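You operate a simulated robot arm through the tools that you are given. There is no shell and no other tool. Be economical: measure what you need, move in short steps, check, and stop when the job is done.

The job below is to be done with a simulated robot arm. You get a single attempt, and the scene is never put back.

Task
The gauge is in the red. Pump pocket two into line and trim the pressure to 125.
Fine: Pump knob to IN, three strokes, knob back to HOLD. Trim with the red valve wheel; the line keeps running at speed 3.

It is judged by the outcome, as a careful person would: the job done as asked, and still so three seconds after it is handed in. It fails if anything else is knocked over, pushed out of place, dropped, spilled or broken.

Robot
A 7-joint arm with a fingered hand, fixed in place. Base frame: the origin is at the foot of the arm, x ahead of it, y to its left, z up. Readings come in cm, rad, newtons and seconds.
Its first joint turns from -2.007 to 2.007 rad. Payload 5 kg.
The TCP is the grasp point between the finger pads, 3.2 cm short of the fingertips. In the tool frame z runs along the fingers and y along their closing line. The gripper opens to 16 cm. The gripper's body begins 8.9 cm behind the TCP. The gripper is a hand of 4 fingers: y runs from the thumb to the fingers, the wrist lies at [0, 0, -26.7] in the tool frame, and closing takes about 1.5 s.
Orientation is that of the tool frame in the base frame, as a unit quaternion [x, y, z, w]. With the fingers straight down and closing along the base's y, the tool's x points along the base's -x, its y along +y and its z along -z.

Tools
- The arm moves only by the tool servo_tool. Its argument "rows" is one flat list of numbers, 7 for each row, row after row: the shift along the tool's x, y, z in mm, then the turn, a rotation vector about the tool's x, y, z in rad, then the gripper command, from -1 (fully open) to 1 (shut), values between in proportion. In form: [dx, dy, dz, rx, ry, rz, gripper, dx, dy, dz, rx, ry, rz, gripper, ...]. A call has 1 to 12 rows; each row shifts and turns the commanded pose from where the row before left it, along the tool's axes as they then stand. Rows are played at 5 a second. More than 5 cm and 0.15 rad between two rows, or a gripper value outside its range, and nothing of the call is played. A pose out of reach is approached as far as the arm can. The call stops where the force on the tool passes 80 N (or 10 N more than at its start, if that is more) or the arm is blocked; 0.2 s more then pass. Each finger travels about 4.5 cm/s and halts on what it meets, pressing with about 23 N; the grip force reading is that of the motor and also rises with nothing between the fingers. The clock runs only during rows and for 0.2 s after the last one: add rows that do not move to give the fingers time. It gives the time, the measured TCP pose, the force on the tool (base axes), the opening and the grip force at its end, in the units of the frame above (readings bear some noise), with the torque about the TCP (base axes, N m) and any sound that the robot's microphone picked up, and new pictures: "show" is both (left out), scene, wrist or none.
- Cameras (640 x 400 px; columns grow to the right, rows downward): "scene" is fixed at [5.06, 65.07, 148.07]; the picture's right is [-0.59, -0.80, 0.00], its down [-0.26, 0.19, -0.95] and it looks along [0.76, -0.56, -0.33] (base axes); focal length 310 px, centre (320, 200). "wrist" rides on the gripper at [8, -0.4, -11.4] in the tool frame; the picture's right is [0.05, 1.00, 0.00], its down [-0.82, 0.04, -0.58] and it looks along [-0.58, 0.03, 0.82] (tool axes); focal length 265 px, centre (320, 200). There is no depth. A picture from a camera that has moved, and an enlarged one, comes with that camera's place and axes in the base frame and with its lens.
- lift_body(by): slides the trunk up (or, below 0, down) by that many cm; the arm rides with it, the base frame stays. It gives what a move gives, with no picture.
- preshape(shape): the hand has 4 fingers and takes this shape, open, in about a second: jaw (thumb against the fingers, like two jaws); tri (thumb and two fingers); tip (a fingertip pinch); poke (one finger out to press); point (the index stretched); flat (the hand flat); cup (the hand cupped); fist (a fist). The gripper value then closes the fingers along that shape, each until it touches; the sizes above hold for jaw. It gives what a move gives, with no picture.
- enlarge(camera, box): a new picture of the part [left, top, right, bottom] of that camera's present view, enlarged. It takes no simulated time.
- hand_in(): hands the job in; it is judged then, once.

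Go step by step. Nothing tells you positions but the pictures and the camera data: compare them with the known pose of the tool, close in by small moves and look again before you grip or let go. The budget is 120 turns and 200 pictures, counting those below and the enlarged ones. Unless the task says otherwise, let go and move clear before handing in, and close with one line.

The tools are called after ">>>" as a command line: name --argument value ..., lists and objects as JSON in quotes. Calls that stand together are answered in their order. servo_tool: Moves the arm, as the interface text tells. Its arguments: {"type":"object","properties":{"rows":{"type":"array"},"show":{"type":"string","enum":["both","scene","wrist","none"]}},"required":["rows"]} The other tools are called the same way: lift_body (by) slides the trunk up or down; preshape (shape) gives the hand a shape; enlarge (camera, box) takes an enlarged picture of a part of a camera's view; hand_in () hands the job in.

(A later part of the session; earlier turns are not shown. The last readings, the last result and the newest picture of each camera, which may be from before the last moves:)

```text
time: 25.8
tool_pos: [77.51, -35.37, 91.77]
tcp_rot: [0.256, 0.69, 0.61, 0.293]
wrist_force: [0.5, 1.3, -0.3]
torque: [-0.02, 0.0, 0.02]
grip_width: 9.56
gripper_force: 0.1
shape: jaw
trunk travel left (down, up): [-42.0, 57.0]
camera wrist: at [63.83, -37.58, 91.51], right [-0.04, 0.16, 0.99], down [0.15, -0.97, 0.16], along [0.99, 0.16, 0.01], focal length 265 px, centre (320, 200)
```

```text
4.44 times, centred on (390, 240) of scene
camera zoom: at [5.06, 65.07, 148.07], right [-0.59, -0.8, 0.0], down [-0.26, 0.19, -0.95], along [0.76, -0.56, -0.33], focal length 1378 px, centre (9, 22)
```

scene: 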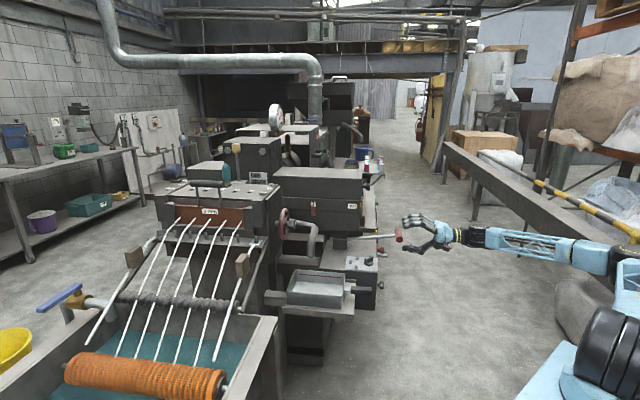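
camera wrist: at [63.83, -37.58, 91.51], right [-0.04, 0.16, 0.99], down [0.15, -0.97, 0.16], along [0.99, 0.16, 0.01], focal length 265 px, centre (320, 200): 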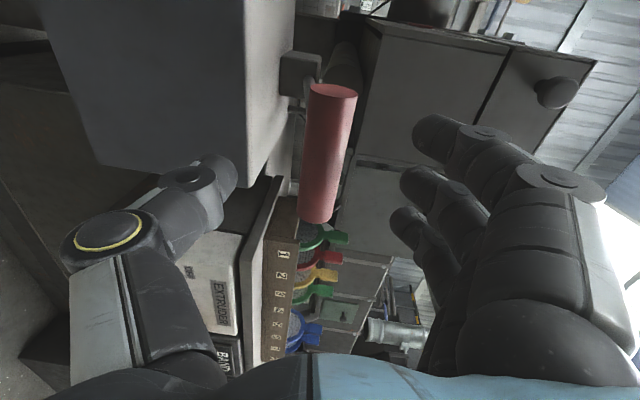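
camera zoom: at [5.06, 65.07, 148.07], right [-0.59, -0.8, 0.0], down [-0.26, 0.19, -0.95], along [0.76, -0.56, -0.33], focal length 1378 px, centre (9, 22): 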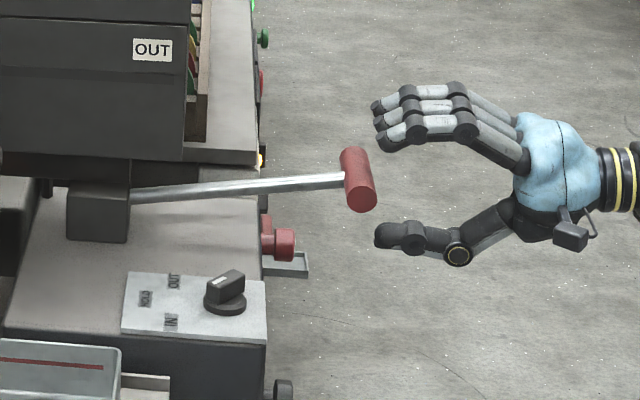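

>>> servo_tool --rows '[2, 1, 27, 0, 0, 0, -0.2, 0, 1, 25, 0, 0, 0, -0.2, 0, 0, 0, 0, 0, 0, 0.2, 0, 0, 0, 0, 0, 0, 0.5, 0, 0, 0, 0, 0, 0, 0.6, 0, 0, 0, 0, 0, 0, 0.6, 0, 0, 0, 0, 0, 0, 0.6]'

>>> enlarge --camera "scene" --box '[330, 195, 450, 285]'

```text
time: 27.4
tool_pos: [81.12, -31.84, 91.47]
tcp_rot: [0.256, 0.69, 0.61, 0.292]
wrist_force: [0.2, 0.7, -0.1]
torque: [-0.01, 0.0, -0.01]
grip_width: 3.3
gripper_force: 0.0
shape: jaw
trunk travel left (down, up): [-42.0, 57.0]
camera wrist: at [67.35, -33.87, 91.26], right [-0.04, 0.16, 0.99], down [0.15, -0.97, 0.16], along [0.99, 0.16, 0.01], focal length 265 px, centre (320, 200)
```

scene: 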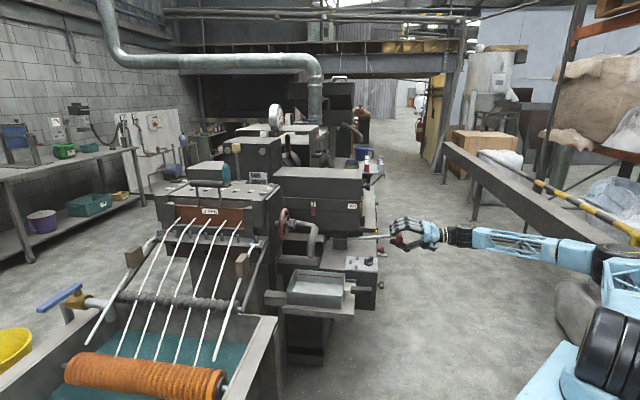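
wrist: 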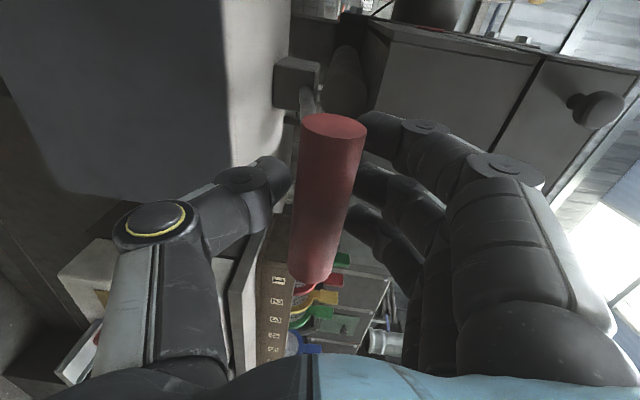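

```text
4.44 times, centred on (390, 240) of scene
camera zoom: at [5.06, 65.07, 148.07], right [-0.59, -0.8, 0.0], down [-0.26, 0.19, -0.95], along [0.76, -0.56, -0.33], focal length 1378 px, centre (9, 22)
```

zoom: 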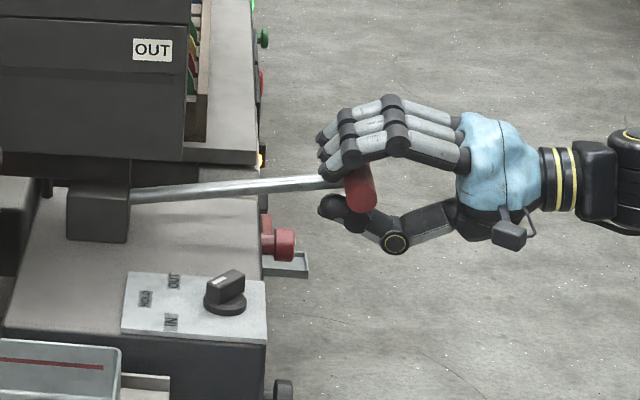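

The handle is well inside the grip. I'll close on it and test a short push down.

>>> servo_tool --rows '[0, 0, 0, 0, 0, 0, 0.75, 0, 0, 0, 0, 0, 0, 0.75, 0, 0, 0, 0, 0, 0, 0.75, 1, -10, 0, 0, 0, 0, 0.75, 1, -10, 0, 0, 0, 0, 0.75, 0, 0, 0, 0, 0, 0, 0.75]' --show "none"

>>> enlarge --camera "scene" --box '[330, 195, 450, 285]'

```text
time: 28.8
tool_pos: [80.97, -31.75, 89.48]
tcp_rot: [0.257, 0.689, 0.611, 0.293]
wrist_force: [-2.0, -1.0, 2.7]
torque: [0.05, -0.09, 0.05]
grip_width: 2.1
gripper_force: 0.0
shape: jaw
trunk travel left (down, up): [-42.0, 57.0]
```

```text
4.44 times, centred on (390, 240) of scene
camera zoom: at [5.06, 65.07, 148.07], right [-0.59, -0.8, 0.0], down [-0.26, 0.19, -0.95], along [0.76, -0.56, -0.33], focal length 1378 px, centre (9, 22)
```

zoom: 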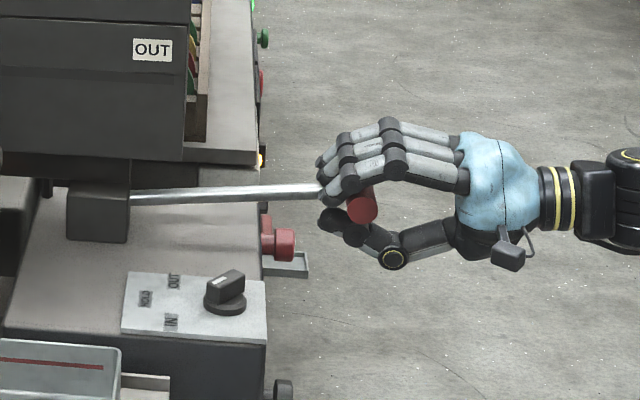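

>>> servo_tool --rows '[1, -10, 0, 0, 0, 0, 0.75, 1, -10, 1, 0, 0, 0, 0.75, 0, 0, 0, 0, 0, 0, 0.75]' --show "none"

>>> servo_tool --rows '[1, -8, 1, 0, 0, 0, 0.75, 1, -8, 1, 0, 0, 0, 0.75, 0, 0, 0, 0, 0, 0, 0.75]' --show "none"

>>> enlarge --camera "scene" --box '[270, 175, 450, 285]'

```text
time: 29.6
tool_pos: [80.92, -31.93, 87.59]
tcp_rot: [0.256, 0.69, 0.611, 0.293]
wrist_force: [-2.1, -1.1, 4.4]
torque: [0.09, -0.07, 0.03]
grip_width: 2.09
gripper_force: 0.0
shape: jaw
trunk travel left (down, up): [-42.0, 57.0]
```

```text
time: 30.4
tool_pos: [80.92, -31.74, 85.9]
tcp_rot: [0.257, 0.69, 0.61, 0.294]
wrist_force: [-3.3, -1.3, 4.2]
torque: [0.09, -0.13, 0.02]
grip_width: 2.11
gripper_force: 0.1
shape: jaw
trunk travel left (down, up): [-42.0, 57.0]
```

```text
3.56 times, centred on (360, 230) of scene
camera zoom: at [5.06, 65.07, 148.07], right [-0.59, -0.8, 0.0], down [-0.26, 0.19, -0.95], along [0.76, -0.56, -0.33], focal length 1102 px, centre (178, 93)
```

zoom: 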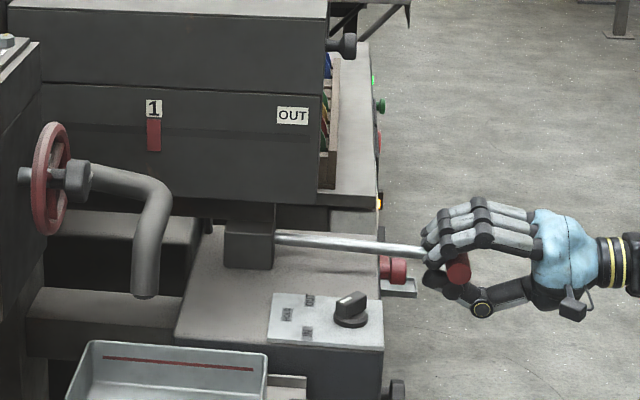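

>>> servo_tool --rows '[1, -8, 1, 0, 0, 0, 0.75, 1, -8, 1, 0, 0, 0, 0.75, 0, 0, 0, 0, 0, 0, 0.75]' --show "none"

>>> servo_tool --rows '[1, -8, 2, 0, 0, 0, 0.75, 1, -8, 2, 0, 0, 0, 0.75, 0, 0, 0, 0, 0, 0, 0.75]' --show "none"

>>> enlarge --camera "scene" --box '[270, 175, 450, 285]'

```text
time: 31.2
tool_pos: [80.94, -31.68, 84.13]
tcp_rot: [0.256, 0.689, 0.612, 0.293]
wrist_force: [-2.3, -2.4, 5.7]
torque: [0.13, -0.12, -0.02]
grip_width: 2.16
gripper_force: 0.0
shape: jaw
trunk travel left (down, up): [-42.0, 57.0]
```

```text
time: 32.0
tool_pos: [81.15, -31.41, 82.47]
tcp_rot: [0.256, 0.69, 0.611, 0.293]
wrist_force: [-2.1, -3.1, 5.9]
torque: [0.18, -0.13, 0.0]
grip_width: 2.16
gripper_force: 0.0
shape: jaw
trunk travel left (down, up): [-42.0, 57.0]
```

```text
3.56 times, centred on (360, 230) of scene
camera zoom: at [5.06, 65.07, 148.07], right [-0.59, -0.8, 0.0], down [-0.26, 0.19, -0.95], along [0.76, -0.56, -0.33], focal length 1102 px, centre (178, 93)
```

zoom: 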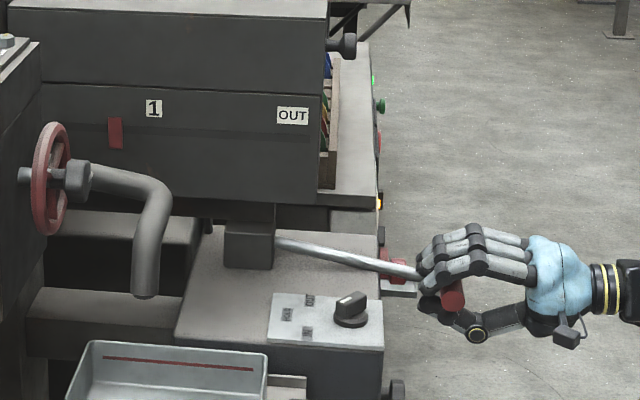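

The red pointer moved off "1" by one step, so the first stroke registered. I'll raise the lever back up.

>>> servo_tool --rows '[-1, 10, -2, 0, 0, 0, 0.75, -1, 10, -1, 0, 0, 0, 0.75, -1, 10, -1, 0, 0, 0, 0.75, -1, 10, -1, 0, 0, 0, 0.75, -1, 10, 0, 0, 0, 0, 0.75, -1, 10, 0, 0, 0, 0, 0.75, -1, 10, 0, 0, 0, 0, 0.75, -1, 10, 1, 0, 0, 0, 0.75, -1, 10, 1, 0, 0, 0, 0.75, 0, 0, 0, 0, 0, 0, 0.75]' --show "none"

>>> enlarge --camera "scene" --box '[270, 175, 450, 285]'

```text
time: 34.2
tool_pos: [81.55, -31.1, 91.41]
tcp_rot: [0.257, 0.69, 0.61, 0.293]
wrist_force: [-0.3, -0.1, -0.3]
torque: [-0.04, -0.01, 0.0]
grip_width: 2.02
gripper_force: 0.0
shape: jaw
trunk travel left (down, up): [-42.0, 57.0]
```

```text
3.56 times, centred on (360, 230) of scene
camera zoom: at [5.06, 65.07, 148.07], right [-0.59, -0.8, 0.0], down [-0.26, 0.19, -0.95], along [0.76, -0.56, -0.33], focal length 1102 px, centre (178, 93)
```

zoom: 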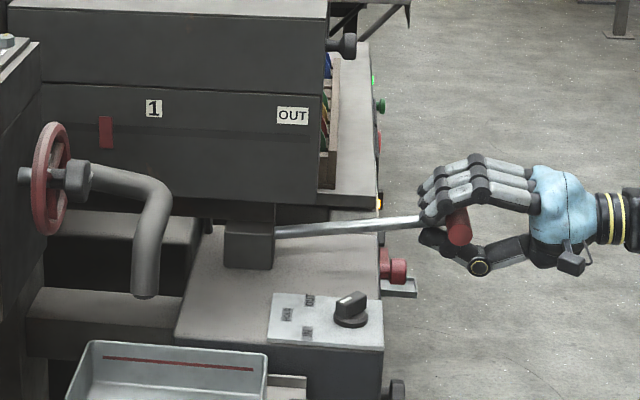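

>>> servo_tool --rows '[-1, 8, 1, 0, 0, 0, 0.75, -1, 8, 1, 0, 0, 0, 0.75, 0, 0, 0, 0, 0, 0, 0.75]' --show "none"

>>> enlarge --camera "scene" --box '[270, 175, 450, 285]'

```text
time: 35.0
tool_pos: [81.79, -31.19, 92.95]
tcp_rot: [0.259, 0.69, 0.61, 0.293]
wrist_force: [-10.8, -5.5, -16.5]
torque: [-0.39, 0.54, 0.04]
grip_width: 2.69
gripper_force: 0.0
shape: jaw
trunk travel left (down, up): [-42.0, 57.0]
```

```text
3.56 times, centred on (360, 230) of scene
camera zoom: at [5.06, 65.07, 148.07], right [-0.59, -0.8, 0.0], down [-0.26, 0.19, -0.95], along [0.76, -0.56, -0.33], focal length 1102 px, centre (178, 93)
```

zoom: 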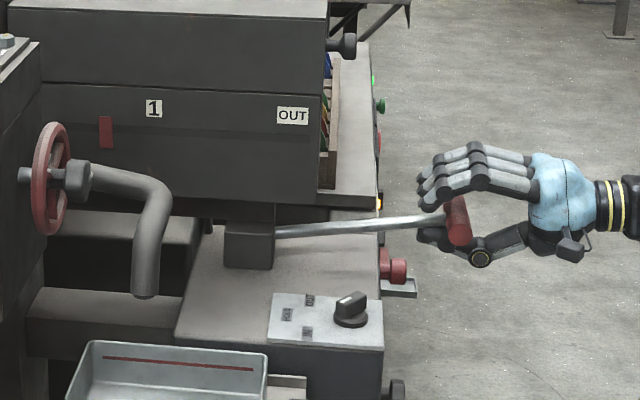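

The upper stop is at about 92. I'll make the second stroke down.

>>> servo_tool --rows '[1, -10, -3, 0, 0, 0, 0.75, 1, -10, -3, 0, 0, 0, 0.75, 1, -10, -2, 0, 0, 0, 0.75, 1, -10, 0, 0, 0, 0, 0.75, 1, -10, 0, 0, 0, 0, 0.75, 1, -10, 1, 0, 0, 0, 0.75, 1, -10, 1, 0, 0, 0, 0.75, 1, -10, 1, 0, 0, 0, 0.75, 1, -10, 2, 0, 0, 0, 0.75, 1, -10, 2, 0, 0, 0, 0.75, 1, -9, 2, 0, 0, 0, 0.75, 0, 0, 0, 0, 0, 0, 0.75]' --show "none"

>>> enlarge --camera "scene" --box '[270, 175, 450, 285]'

```text
time: 37.6
tool_pos: [81.05, -31.38, 82.24]
tcp_rot: [0.257, 0.689, 0.611, 0.293]
wrist_force: [-2.3, -3.8, 6.0]
torque: [0.15, -0.17, -0.02]
grip_width: 2.12
gripper_force: 0.0
shape: jaw
trunk travel left (down, up): [-42.0, 57.0]
```

```text
3.56 times, centred on (360, 230) of scene
camera zoom: at [5.06, 65.07, 148.07], right [-0.59, -0.8, 0.0], down [-0.26, 0.19, -0.95], along [0.76, -0.56, -0.33], focal length 1102 px, centre (178, 93)
```

zoom: 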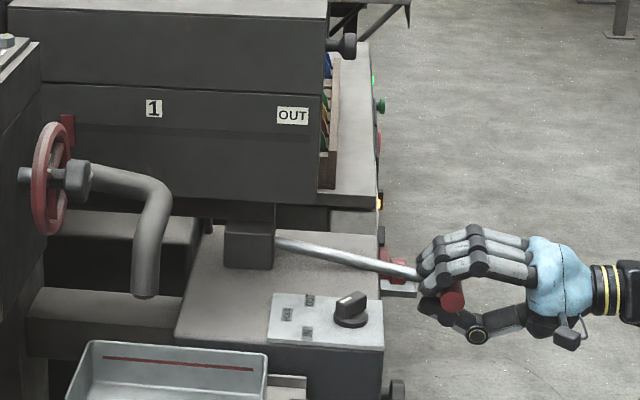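

The second stroke registered as well. I'll raise to the top and make the third stroke.

>>> servo_tool --rows '[-1, 10, -2, 0, 0, 0, 0.75, -1, 10, -2, 0, 0, 0, 0.75, -1, 10, -1, 0, 0, 0, 0.75, -1, 10, -1, 0, 0, 0, 0.75, -1, 10, 0, 0, 0, 0, 0.75, -1, 10, 0, 0, 0, 0, 0.75, -1, 10, 0, 0, 0, 0, 0.75, -1, 10, 1, 0, 0, 0, 0.75, -1, 10, 1, 0, 0, 0, 0.75, -1, 10, 2, 0, 0, 0, 0.75, -1, 3, 0, 0, 0, 0, 0.75, 0, 0, 0, 0, 0, 0, 0.75]' --show "none"

>>> servo_tool --rows '[1, -10, -2, 0, 0, 0, 0.75, 1, -10, -2, 0, 0, 0, 0.75, 1, -10, -1, 0, 0, 0, 0.75, 1, -10, 0, 0, 0, 0, 0.75, 1, -10, 0, 0, 0, 0, 0.75, 1, -10, 1, 0, 0, 0, 0.75, 1, -10, 1, 0, 0, 0, 0.75, 1, -10, 1, 0, 0, 0, 0.75, 1, -10, 2, 0, 0, 0, 0.75, 1, -10, 2, 0, 0, 0, 0.75, 1, -3, 1, 0, 0, 0, 0.75, 0, 0, 0, 0, 0, 0, 0.75]' --show "scene"

>>> enlarge --camera "scene" --box '[230, 175, 450, 285]'

>>> enlarge --camera "scene" --box '[260, 95, 300, 140]'

```text
time: 40.2
tool_pos: [81.78, -31.13, 92.36]
tcp_rot: [0.257, 0.689, 0.611, 0.293]
wrist_force: [-8.8, -3.3, -11.7]
torque: [-0.2, 0.42, 0.06]
grip_width: 2.45
gripper_force: 0.1
shape: jaw
trunk travel left (down, up): [-42.0, 57.0]
```

```text
time: 42.8
tool_pos: [81.3, -31.37, 82.27]
tcp_rot: [0.256, 0.689, 0.611, 0.294]
wrist_force: [-3.4, -3.6, 6.1]
torque: [0.17, -0.13, -0.05]
grip_width: 2.11
gripper_force: 0.0
shape: jaw
trunk travel left (down, up): [-42.0, 57.0]
```

scene: 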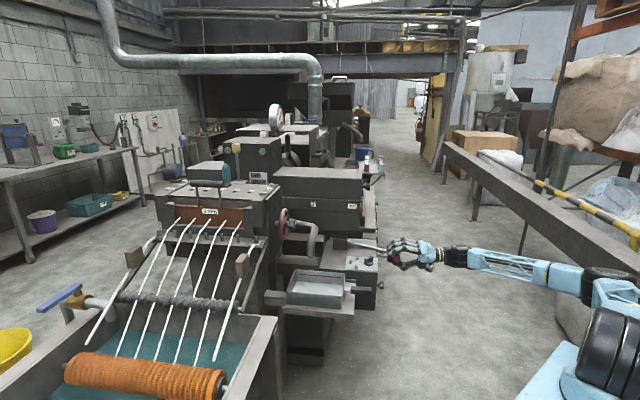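

```text
2.91 times, centred on (340, 230) of scene
camera zoom: at [5.06, 65.07, 148.07], right [-0.59, -0.8, 0.0], down [-0.26, 0.19, -0.95], along [0.76, -0.56, -0.33], focal length 902 px, centre (262, 113)
```

zoom: 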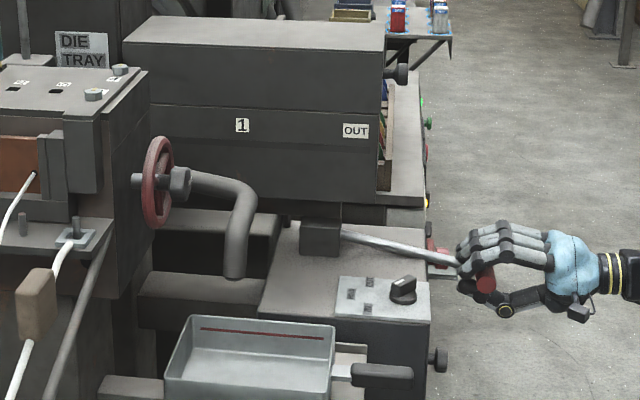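

```text
8.89 times, centred on (280, 118) of scene
camera zoom: at [5.06, 65.07, 148.07], right [-0.59, -0.8, 0.0], down [-0.26, 0.19, -0.95], along [0.76, -0.56, -0.33], focal length 2756 px, centre (676, 933)
```

zoom: 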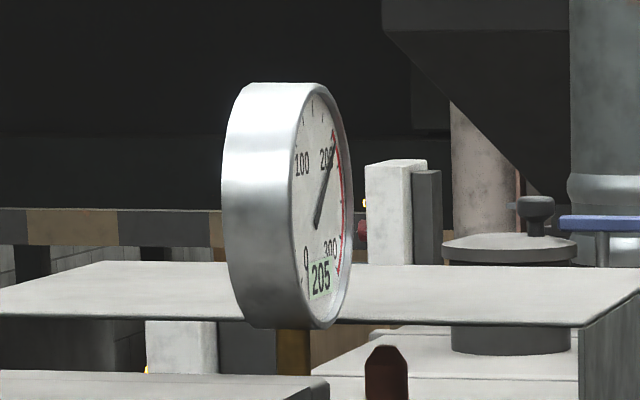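

The third stroke is made, the pointer has moved on behind the wheel and the gauge reads 205. I'll raise the lever to rest, release and back off.

>>> servo_tool --rows '[-1, 10, -2, 0, 0, 0, 0.75, -1, 10, -2, 0, 0, 0, 0.75, -1, 10, -1, 0, 0, 0, 0.75, -1, 10, -1, 0, 0, 0, 0.75, -1, 10, 0, 0, 0, 0, 0.75, -1, 10, 0, 0, 0, 0, 0.75, -1, 10, 0, 0, 0, 0, 0.75, -1, 10, 1, 0, 0, 0, 0.75, -1, 10, 1, 0, 0, 0, 0.75, -1, 2, 0, 0, 0, 0, 0.75, 0, 0, 0, 0, 0, 0, 0.75]' --show "none"

>>> servo_tool --rows '[0, 0, 0, 0, 0, 0, 0.4, 0, 0, 0, 0, 0, 0, 0.1, 0, 0, 0, 0, 0, 0, -0.2, 0, 0, 0, 0, 0, 0, -0.2, 0, 0, -40, 0, 0, 0, -0.2, 0, 0, -45, 0, 0, 0, -0.2, 0, 0, -45, 0, 0, 0, -0.2, 0, 0, 0, 0, 0, 0, -0.2]'

>>> enlarge --camera "scene" --box '[260, 95, 300, 140]'

>>> enlarge --camera "scene" --box '[230, 175, 450, 285]'

```text
time: 45.2
tool_pos: [81.65, -31.27, 91.39]
tcp_rot: [0.257, 0.69, 0.61, 0.292]
wrist_force: [1.1, 0.7, -0.5]
torque: [-0.01, 0.01, 0.0]
grip_width: 2.0
gripper_force: 0.0
shape: jaw
trunk travel left (down, up): [-42.0, 57.0]
```

```text
time: 47.0
tool_pos: [72.3, -40.23, 92.58]
tcp_rot: [0.257, 0.69, 0.611, 0.292]
wrist_force: [0.5, -0.9, -0.1]
torque: [0.0, 0.04, -0.01]
grip_width: 9.55
gripper_force: 0.0
shape: jaw
trunk travel left (down, up): [-42.0, 57.0]
camera wrist: at [58.64, -42.45, 92.37], right [-0.04, 0.16, 0.99], down [0.15, -0.97, 0.16], along [0.99, 0.16, 0.01], focal length 265 px, centre (320, 200)
```

scene: 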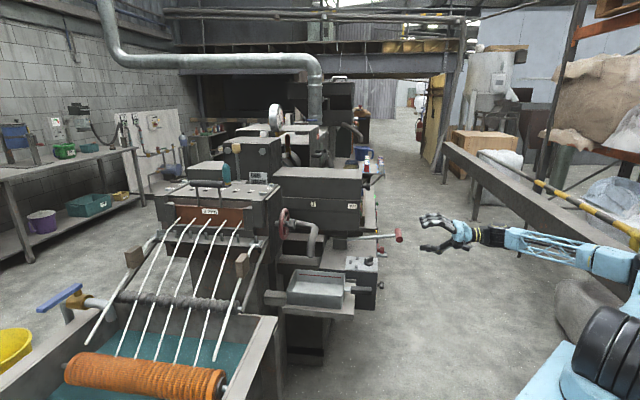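
wrist: 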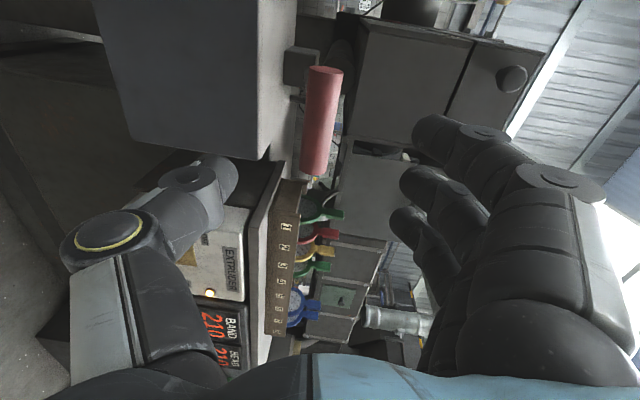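

```text
8.89 times, centred on (280, 118) of scene
camera zoom: at [5.06, 65.07, 148.07], right [-0.59, -0.8, 0.0], down [-0.26, 0.19, -0.95], along [0.76, -0.56, -0.33], focal length 2756 px, centre (676, 933)
```

zoom: 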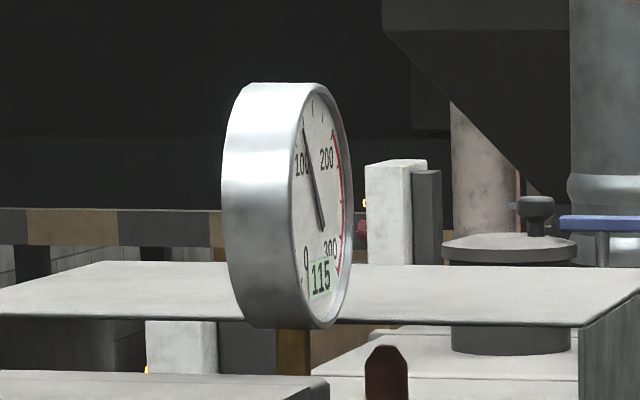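

```text
2.91 times, centred on (340, 230) of scene
camera zoom: at [5.06, 65.07, 148.07], right [-0.59, -0.8, 0.0], down [-0.26, 0.19, -0.95], along [0.76, -0.56, -0.33], focal length 902 px, centre (262, 113)
```

zoom: 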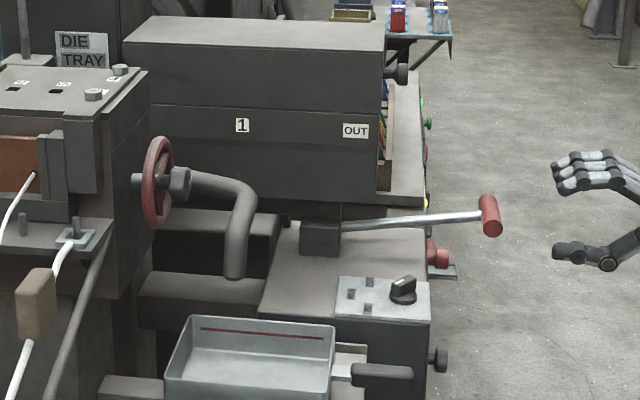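

The gauge has fallen to 115 with pocket two in. I'll raise the trunk and return the hand to the knob pose so I can set it back to HOLD.

>>> lift_body --by 20.5

>>> servo_tool --rows '[0, 0, 0, 0, 0, -0.143, -0.2, 0, 0, 0, 0, 0, -0.143, -0.2, 0, 0, 0, 0, 0, -0.143, -0.2, 0, 0, 0, 0, 0, -0.143, -0.2, 0, 0, 0, 0, 0, -0.143, -0.2, 0, 0, 0, 0, 0, -0.143, -0.2, 0, 0, 0, 0, 0, -0.143, -0.2, 0, 0, 0, 0, 0, -0.143, -0.2, 0, 0, 0, 0, 0, -0.143, -0.2, 0, 0, 0, 0, 0, -0.143, -0.2, 0, 0, 0, 0, 0, -0.143, -0.2, 0, 0, 0, 0, 0, 0, -0.2]' --show "none"

>>> servo_tool --rows '[0, 0, 0, 0, 0.14, 0, 0, 0, 0, 0, 0, 0.14, 0, 0.2, 0, 0, 0, 0, 0.14, 0, 0.4, 0, 0, 0, 0, 0.14, 0, 0.4, 0, 0, 0, 0, 0.14, 0, 0.4, 0, 0, 0, 0, 0.14, 0, 0.4, 0, 0, 0, 0, 0.13, 0, 0.4, 0, 0, 0, 0, 0, 0, 0.4]' --show "none"

```text
time: 49.2
tool_pos: [72.48, -40.15, 112.99]
tcp_rot: [0.257, 0.689, 0.611, 0.293]
wrist_force: [0.0, -0.1, -0.4]
torque: [0.01, -0.01, 0.02]
grip_width: 9.54
gripper_force: 0.0
shape: jaw
trunk travel left (down, up): [-62.5, 36.5]
```

```text
time: 51.8
tool_pos: [72.31, -40.25, 113.09]
tcp_rot: [-0.308, 0.669, 0.224, 0.639]
wrist_force: [-0.3, 0.3, 0.1]
torque: [-0.01, 0.0, 0.0]
grip_width: 9.55
gripper_force: 0.1
shape: jaw
trunk travel left (down, up): [-62.5, 36.5]
```

```text
time: 53.6
tool_pos: [72.38, -40.42, 113.03]
tcp_rot: [-0.375, 0.89, 0.055, 0.254]
wrist_force: [0.4, 0.1, -0.1]
torque: [-0.01, 0.04, -0.02]
grip_width: 4.85
gripper_force: 0.0
shape: jaw
trunk travel left (down, up): [-62.5, 36.5]
```

>>> servo_tool --rows '[0, 0, 0, 0, 0.14, 0, 0.4, 0, 0, 0, 0, 0.14, 0, 0.4, 0, 0, 0, -0.032, 0, -0.126, 0.4, 0, 0, 0, -0.032, 0, -0.126, 0.4, 0, 0, 0, -0.032, 0, -0.126, 0.4, 0, 0, 0, -0.032, 0, -0.126, 0.4, 0, 0, 0, -0.032, 0, -0.126, 0.4, 0, 0, 0, 0, 0, 0, 0.4]' --show "none"

>>> servo_tool --rows '[0, 0, 35, 0, 0, 0, 0.4, 0, 0, 35, 0, 0, 0, 0.4, -39, -7, 0, 0, 0, 0, 0.4, -39, -7, 0, 0, 0, 0, 0.4, -39, -7, 0, 0, 0, 0, 0.4, -38, -7, 15, 0, 0, 0, 0.4, -38, -7, 15, 0, 0, 0, 0.4, 0, 0, 35, 0, 0, 0, 0.4, 0, 0, 35, 0, 0, 0, 0.4, 0, 0, 0, 0, 0, 0, 0.4]'

```text
time: 55.4
tool_pos: [72.43, -40.2, 113.19]
tcp_rot: [-0.654, 0.75, 0.035, 0.091]
wrist_force: [0.4, 0.6, -0.8]
torque: [-0.02, 0.0, 0.01]
grip_width: 4.84
gripper_force: 0.0
shape: jaw
trunk travel left (down, up): [-62.5, 36.5]
```

```text
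time: 57.6
tool_pos: [79.77, -19.07, 100.16]
tcp_rot: [-0.654, 0.75, 0.034, 0.091]
wrist_force: [-0.4, 0.3, -0.5]
torque: [0.01, 0.02, 0.02]
grip_width: 4.85
gripper_force: 0.0
shape: jaw
trunk travel left (down, up): [-62.5, 36.5]
camera wrist: at [78.16, -28.96, 109.85], right [-0.99, 0.09, -0.08], down [0.01, 0.7, 0.71], along [0.12, 0.71, -0.7], focal length 265 px, centre (320, 200)
```

scene: 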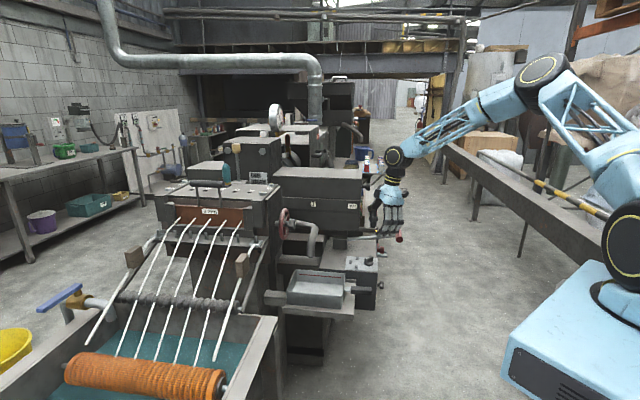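
wrist: 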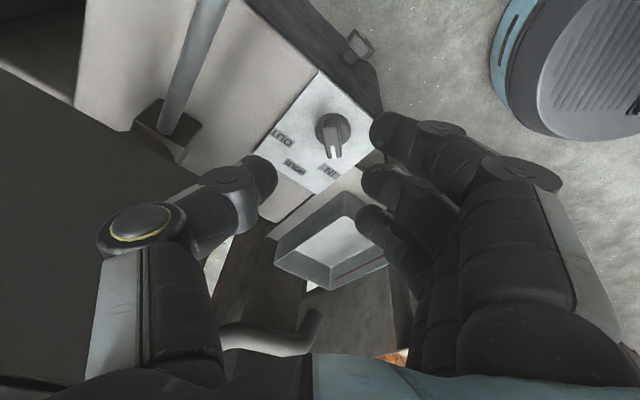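

>>> servo_tool --rows '[0, 0, 0, -0.057, -0.057, 0, 0.4, -5, 3, 30, 0, 0, 0, 0.4, -5, 3, 30, 0, 0, 0, 0.4, 0, 0, 30, 0, 0, 0, 0.4, 0, 0, 0, 0, 0, 0, 0.4]' --show "wrist"

>>> enlarge --camera "wrist" --box '[200, 60, 440, 240]'

```text
time: 58.8
tool_pos: [79.88, -15.81, 91.67]
tcp_rot: [-0.655, 0.746, 0.075, 0.094]
wrist_force: [-0.2, 0.7, -0.3]
torque: [0.01, 0.0, 0.01]
grip_width: 4.85
gripper_force: 0.0
shape: jaw
trunk travel left (down, up): [-62.5, 36.5]
camera wrist: at [78.84, -26.22, 100.72], right [-1.0, 0.08, -0.02], down [0.04, 0.66, 0.75], along [0.08, 0.75, -0.66], focal length 265 px, centre (320, 200)
```

wrist: 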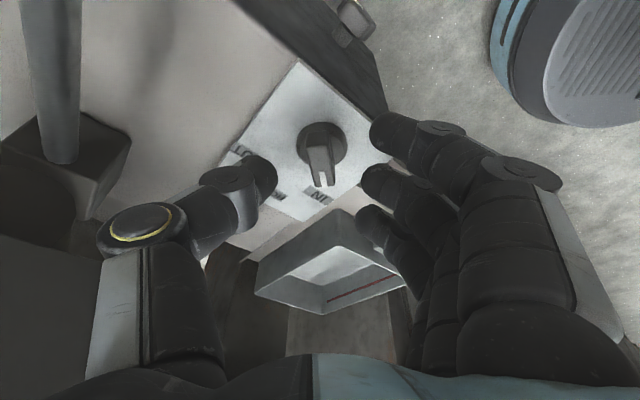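

```text
2.22 times, centred on (320, 150) of wrist
camera zoom: at [78.84, -26.22, 100.72], right [-1.0, 0.08, -0.02], down [0.04, 0.66, 0.75], along [0.08, 0.75, -0.66], focal length 590 px, centre (320, 311)
```

zoom: 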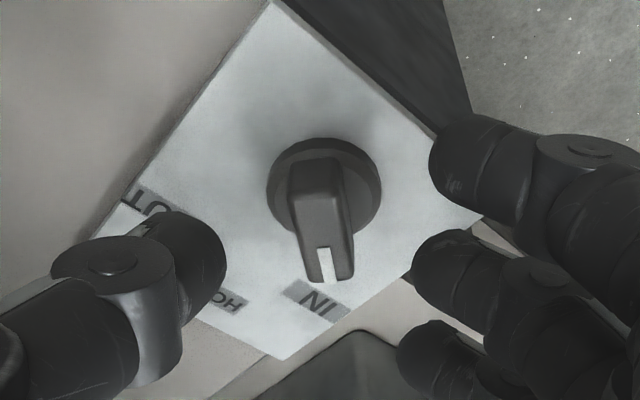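

>>> servo_tool --rows '[1, 1, 17, 0, 0, 0, 0.4, 1, 1, 16, 0, 0, 0, 0.4, 0, 0, 0, 0, 0, 0, 0.6, 0, 0, 0, 0, 0, 0, 0.8, 0, 0, 0, 0, 0, 0, 0.9, 0, 0, 0, 0, 0, 0, 0.9, 0, 0, 0, 0, 0, 0, 0.9]' --show "wrist"

>>> enlarge --camera "wrist" --box '[200, 60, 440, 240]'

```text
time: 60.4
tool_pos: [79.74, -15.09, 88.36]
tcp_rot: [-0.655, 0.746, 0.075, 0.094]
wrist_force: [3.8, 0.7, 1.8]
torque: [0.02, 0.13, 0.01]
grip_width: 1.05
gripper_force: 23.0
shape: jaw
trunk travel left (down, up): [-62.5, 36.5]
camera wrist: at [78.72, -25.68, 97.57], right [-1.0, 0.08, -0.02], down [0.04, 0.66, 0.75], along [0.08, 0.75, -0.66], focal length 265 px, centre (320, 200)
```

wrist: 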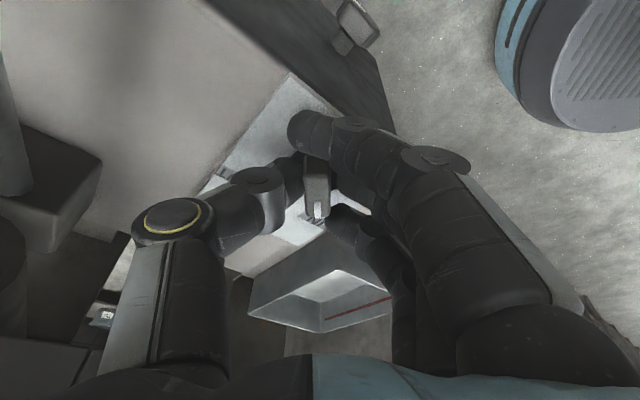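

```text
2.22 times, centred on (320, 150) of wrist
camera zoom: at [78.72, -25.68, 97.57], right [-1.0, 0.08, -0.02], down [0.04, 0.66, 0.75], along [0.08, 0.75, -0.66], focal length 590 px, centre (320, 311)
```

zoom: 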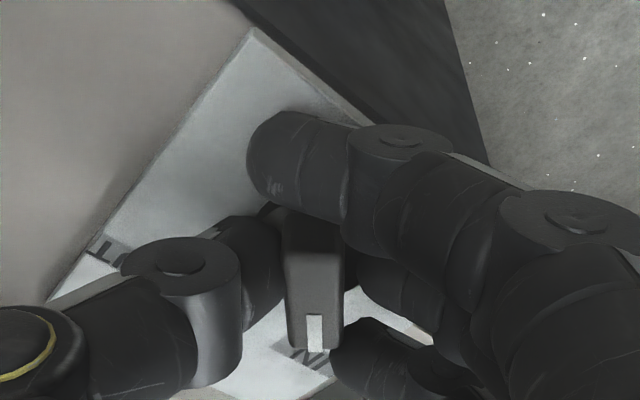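

>>> servo_tool --rows '[0, 1.2, 0, 0.032, 0, 0.126, 0.9, 0, 1.2, 0, 0.032, 0, 0.126, 0.9, 0, 1.2, 0, 0.032, 0, 0.126, 0.9, 0, 1.2, 0, 0.032, 0, 0.126, 0.9, 0, 1.2, 0, 0.032, 0, 0.126, 0.9, 0, 0, 0, 0, 0, 0, 0.9, 0, 0, 0, 0, 0, 0, 0.6, 0, 0, 0, 0, 0, 0, 0.4, 0, 0, -20, 0, 0, 0, 0.4, 0, 0, -40, 0, 0, 0, 0.4, 10, 0, -40, 0, 0, 0, 0.4, 0, 0, 0, 0, 0, 0, 0.4]'

>>> enlarge --camera "wrist" --box '[180, 20, 440, 240]'

>>> enlarge --camera "scene" --box '[330, 215, 410, 285]'

>>> enlarge --camera "scene" --box '[260, 95, 300, 140]'

```text
time: 63.0
tool_pos: [76.67, -17.42, 97.75]
tcp_rot: [-0.382, 0.916, 0.041, 0.118]
wrist_force: [-0.2, -0.2, -0.2]
torque: [-0.01, 0.0, 0.01]
grip_width: 4.76
gripper_force: 0.1
shape: jaw
trunk travel left (down, up): [-62.5, 36.5]
camera wrist: at [69.5, -25.04, 106.85], right [-0.74, 0.67, -0.03], down [0.42, 0.5, 0.76], along [0.52, 0.55, -0.65], focal length 265 px, centre (320, 200)
```

scene: 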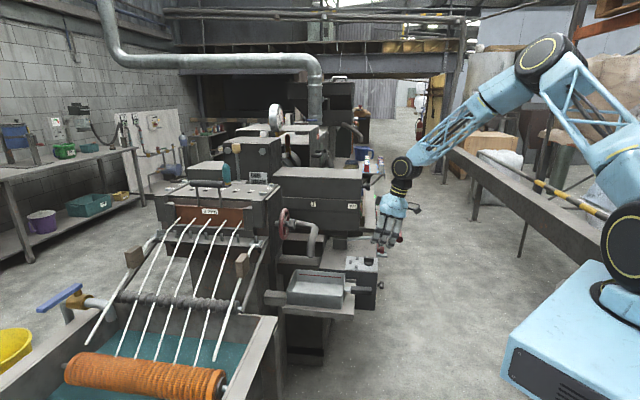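
wrist: 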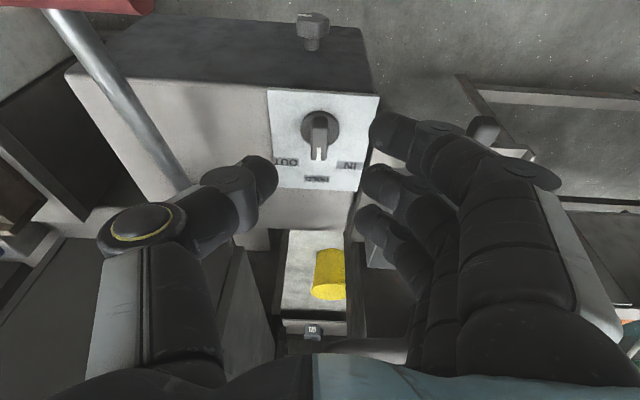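

```text
1.82 times, centred on (310, 130) of wrist
camera zoom: at [69.5, -25.04, 106.85], right [-0.74, 0.67, -0.03], down [0.42, 0.5, 0.76], along [0.52, 0.55, -0.65], focal length 483 px, centre (338, 327)
```

zoom: 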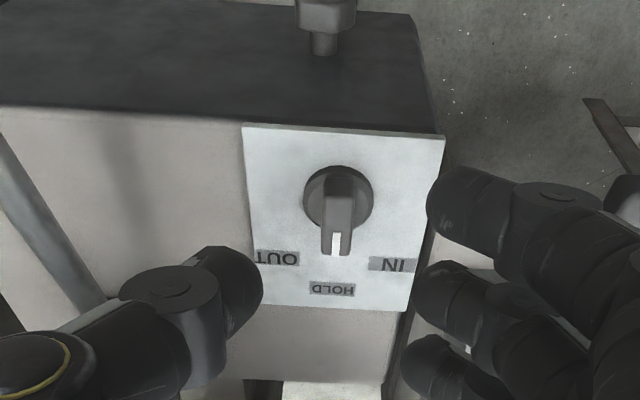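

```text
5.71 times, centred on (370, 250) of scene
camera zoom: at [5.06, 65.07, 148.07], right [-0.59, -0.8, 0.0], down [-0.26, 0.19, -0.95], along [0.76, -0.56, -0.33], focal length 1772 px, centre (34, -86)
```

zoom: 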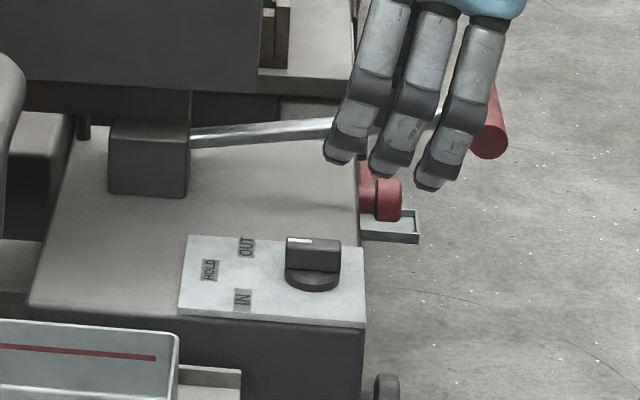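

```text
8.89 times, centred on (280, 118) of scene
camera zoom: at [5.06, 65.07, 148.07], right [-0.59, -0.8, 0.0], down [-0.26, 0.19, -0.95], along [0.76, -0.56, -0.33], focal length 2756 px, centre (676, 933)
```

zoom: 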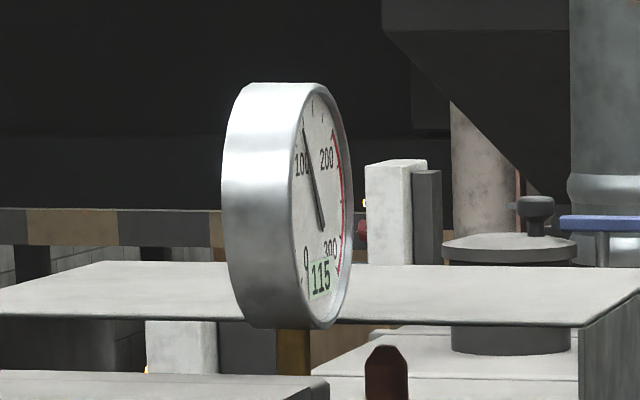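

The knob is back at HOLD and the gauge is steady at 115. Next is the red wheel near (87, 19, 108). I'll retreat up and pitch the hand to point at it.

>>> servo_tool --rows '[10, 0, -45, 0, 0, 0, 0.2, 25, 0, -40, 0, 0, 0, 0, 45, 0, 0, 0, 0, 0, 0, 45, 0, 0, 0, 0, 0, 0, 0, 0, 0, 0, -0.14, 0, 0, 0, 0, 0, 0, -0.14, 0, 0, 0, 0, 0, 0, -0.14, 0, 0, 0, 0, 0, 0, -0.14, 0, 0, 0, 0, 0, 0, -0.14, 0, 0, 0, 0, 0, 0, -0.14, 0, 0, 0, 0, 0, 0, 0, 0, 0]' --show "none"

>>> servo_tool --rows '[0, 0, 0, 0, -0.14, 0, 0, 0, 0, 0, 0, -0.14, 0, 0, 0, 0, 0, 0, 0, 0, 0]'

```text
time: 65.4
tool_pos: [66.58, -27.58, 102.95]
tcp_rot: [-0.332, 0.788, 0.194, 0.481]
wrist_force: [0.1, 0.3, -0.5]
torque: [-0.02, -0.03, 0.05]
grip_width: 7.94
gripper_force: 0.1
shape: jaw
trunk travel left (down, up): [-62.5, 36.5]
```

```text
time: 66.2
tool_pos: [66.68, -27.29, 102.97]
tcp_rot: [-0.302, 0.713, 0.239, 0.586]
wrist_force: [-0.2, -0.1, 0.3]
torque: [0.0, 0.03, 0.0]
grip_width: 7.94
gripper_force: 0.2
shape: jaw
trunk travel left (down, up): [-62.5, 36.5]
camera wrist: at [58.01, -36.76, 97.36], right [-0.72, 0.7, -0.06], down [-0.32, -0.25, 0.91], along [0.62, 0.67, 0.4], focal length 265 px, centre (320, 200)
```

scene: 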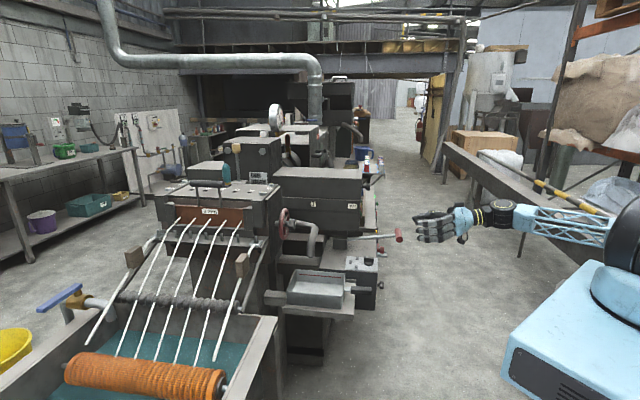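
wrist: 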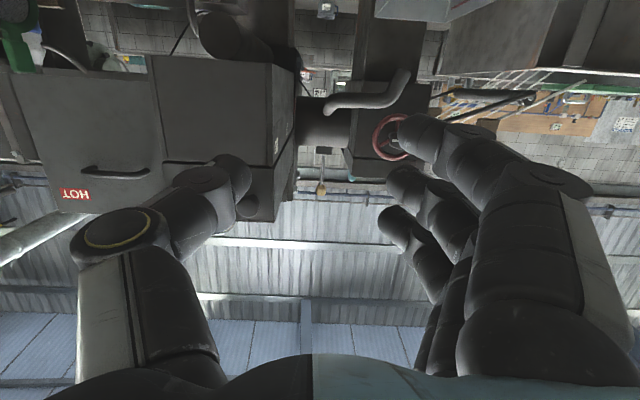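

>>> servo_tool --rows '[-24, 30, 20, 0, 0, 0, 0, -24, 30, 25, 0, 0, 0, 0, -24, 30, 30, 0, 0, 0, 0, -24, 30, 30, 0, 0, 0, 0, -24, 30, 30, 0, 0, 0, 0, -24, 30, 30, 0, 0, 0, 0, 0, 0, 0, 0, 0, 0, 0]'

>>> enlarge --camera "wrist" --box '[180, 0, 440, 200]'

>>> enlarge --camera "scene" --box '[250, 160, 410, 260]'

```text
time: 67.8
tool_pos: [67.28, -1.18, 113.62]
tcp_rot: [-0.301, 0.714, 0.238, 0.585]
wrist_force: [-0.6, -1.4, -0.4]
torque: [0.01, -0.02, -0.03]
grip_width: 7.94
gripper_force: 0.1
shape: jaw
trunk travel left (down, up): [-62.5, 36.5]
camera wrist: at [58.63, -10.43, 107.97], right [-0.72, 0.7, -0.06], down [-0.32, -0.25, 0.91], along [0.62, 0.67, 0.4], focal length 265 px, centre (320, 200)
```

scene: 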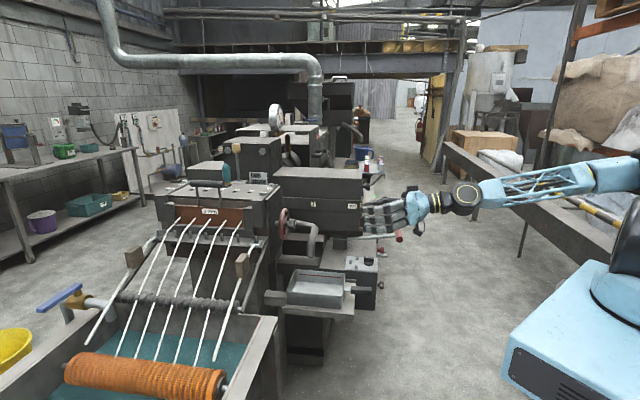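
wrist: 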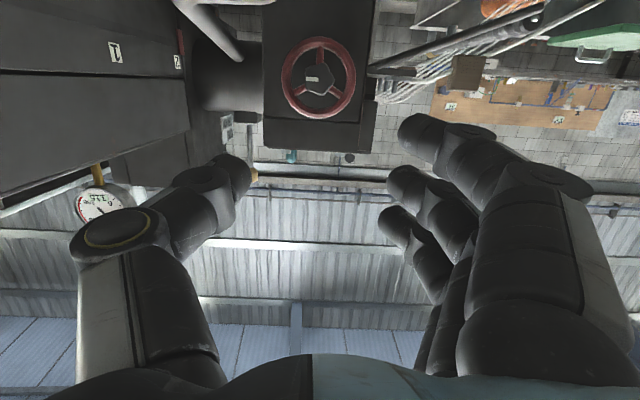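

```text
2.00 times, centred on (310, 100) of wrist
camera zoom: at [58.63, -10.43, 107.97], right [-0.72, 0.7, -0.06], down [-0.32, -0.25, 0.91], along [0.62, 0.67, 0.4], focal length 531 px, centre (340, 400)
```

zoom: 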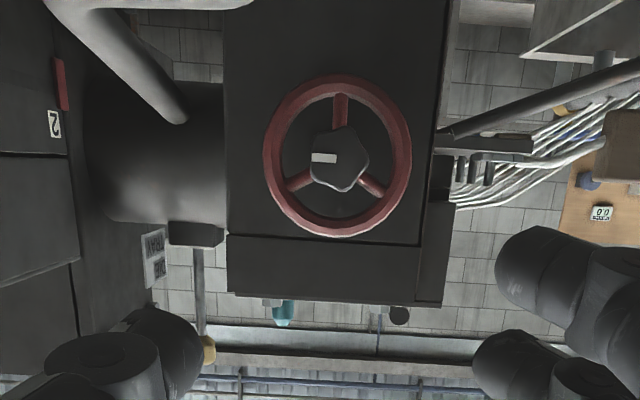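

```text
4.00 times, centred on (330, 210) of scene
camera zoom: at [5.06, 65.07, 148.07], right [-0.59, -0.8, 0.0], down [-0.26, 0.19, -0.95], along [0.76, -0.56, -0.33], focal length 1240 px, centre (280, 160)
```

zoom: 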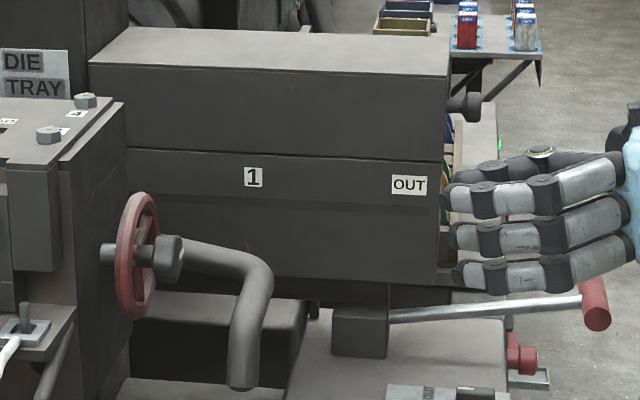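

The pointer sits exactly at "2". The wheel faces me with its hub front at about (85.5, 17.1, 107.3). I'll level the hand and approach.

>>> servo_tool --rows '[0, 0, 0, 0, -0.1, 0, 0, 0, 0, 0, 0, -0.1, 0, 0, 21, 0, 35, 0, 0, 0, 0, 21, 0, 35, 0, 0, 0, 0, 21, 0, 35, 0, 0, 0, 0, 0, 0, 45, 0, 0, 0, 0, 0, 0, 0, 0, 0, 0, 0]'

>>> enlarge --camera "scene" --box '[260, 160, 400, 260]'

>>> enlarge --camera "wrist" --box '[200, 0, 440, 200]'

```text
time: 69.4
tool_pos: [77.72, 9.5, 107.15]
tcp_rot: [-0.277, 0.651, 0.267, 0.654]
wrist_force: [-0.3, 0.1, -1.6]
torque: [0.01, 0.0, 0.02]
grip_width: 7.97
gripper_force: 0.1
shape: jaw
trunk travel left (down, up): [-62.5, 36.5]
camera wrist: at [70.13, 1.1, 99.18], right [-0.71, 0.7, -0.06], down [-0.44, -0.37, 0.82], along [0.55, 0.61, 0.57], focal length 265 px, centre (320, 200)
```

scene: 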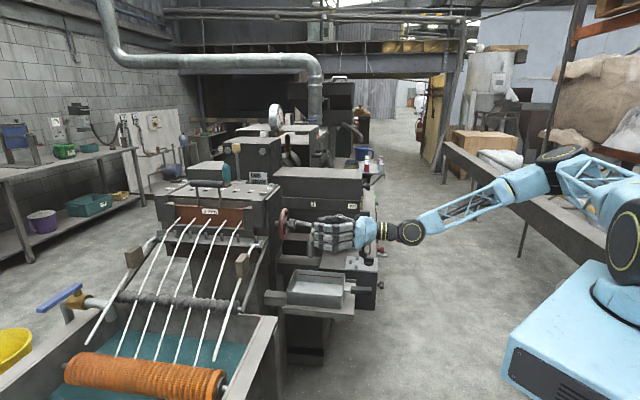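
wrist: 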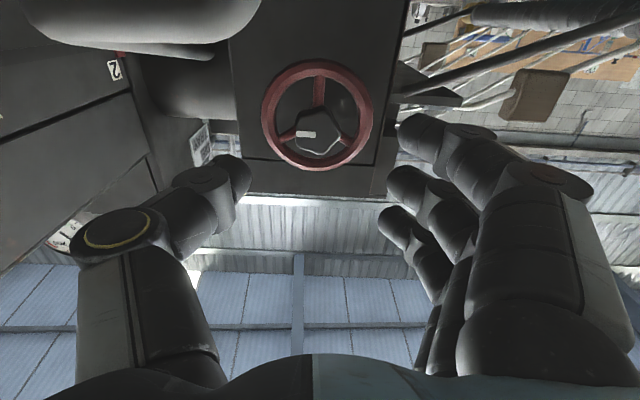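

```text
4.00 times, centred on (330, 210) of scene
camera zoom: at [5.06, 65.07, 148.07], right [-0.59, -0.8, 0.0], down [-0.26, 0.19, -0.95], along [0.76, -0.56, -0.33], focal length 1240 px, centre (280, 160)
```

zoom: 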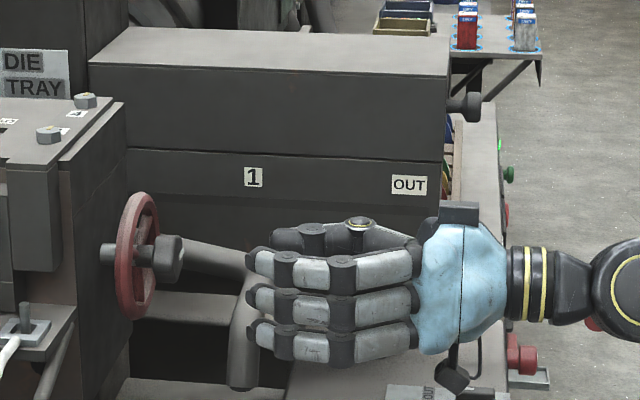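

```text
2.00 times, centred on (320, 100) of wrist
camera zoom: at [70.13, 1.1, 99.18], right [-0.71, 0.7, -0.06], down [-0.44, -0.37, 0.82], along [0.55, 0.61, 0.57], focal length 531 px, centre (320, 400)
```

zoom: 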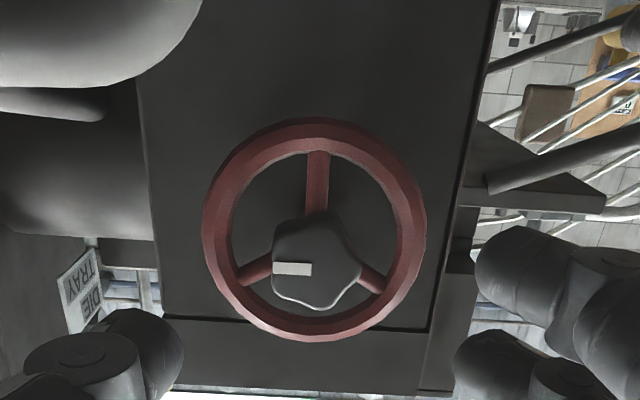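

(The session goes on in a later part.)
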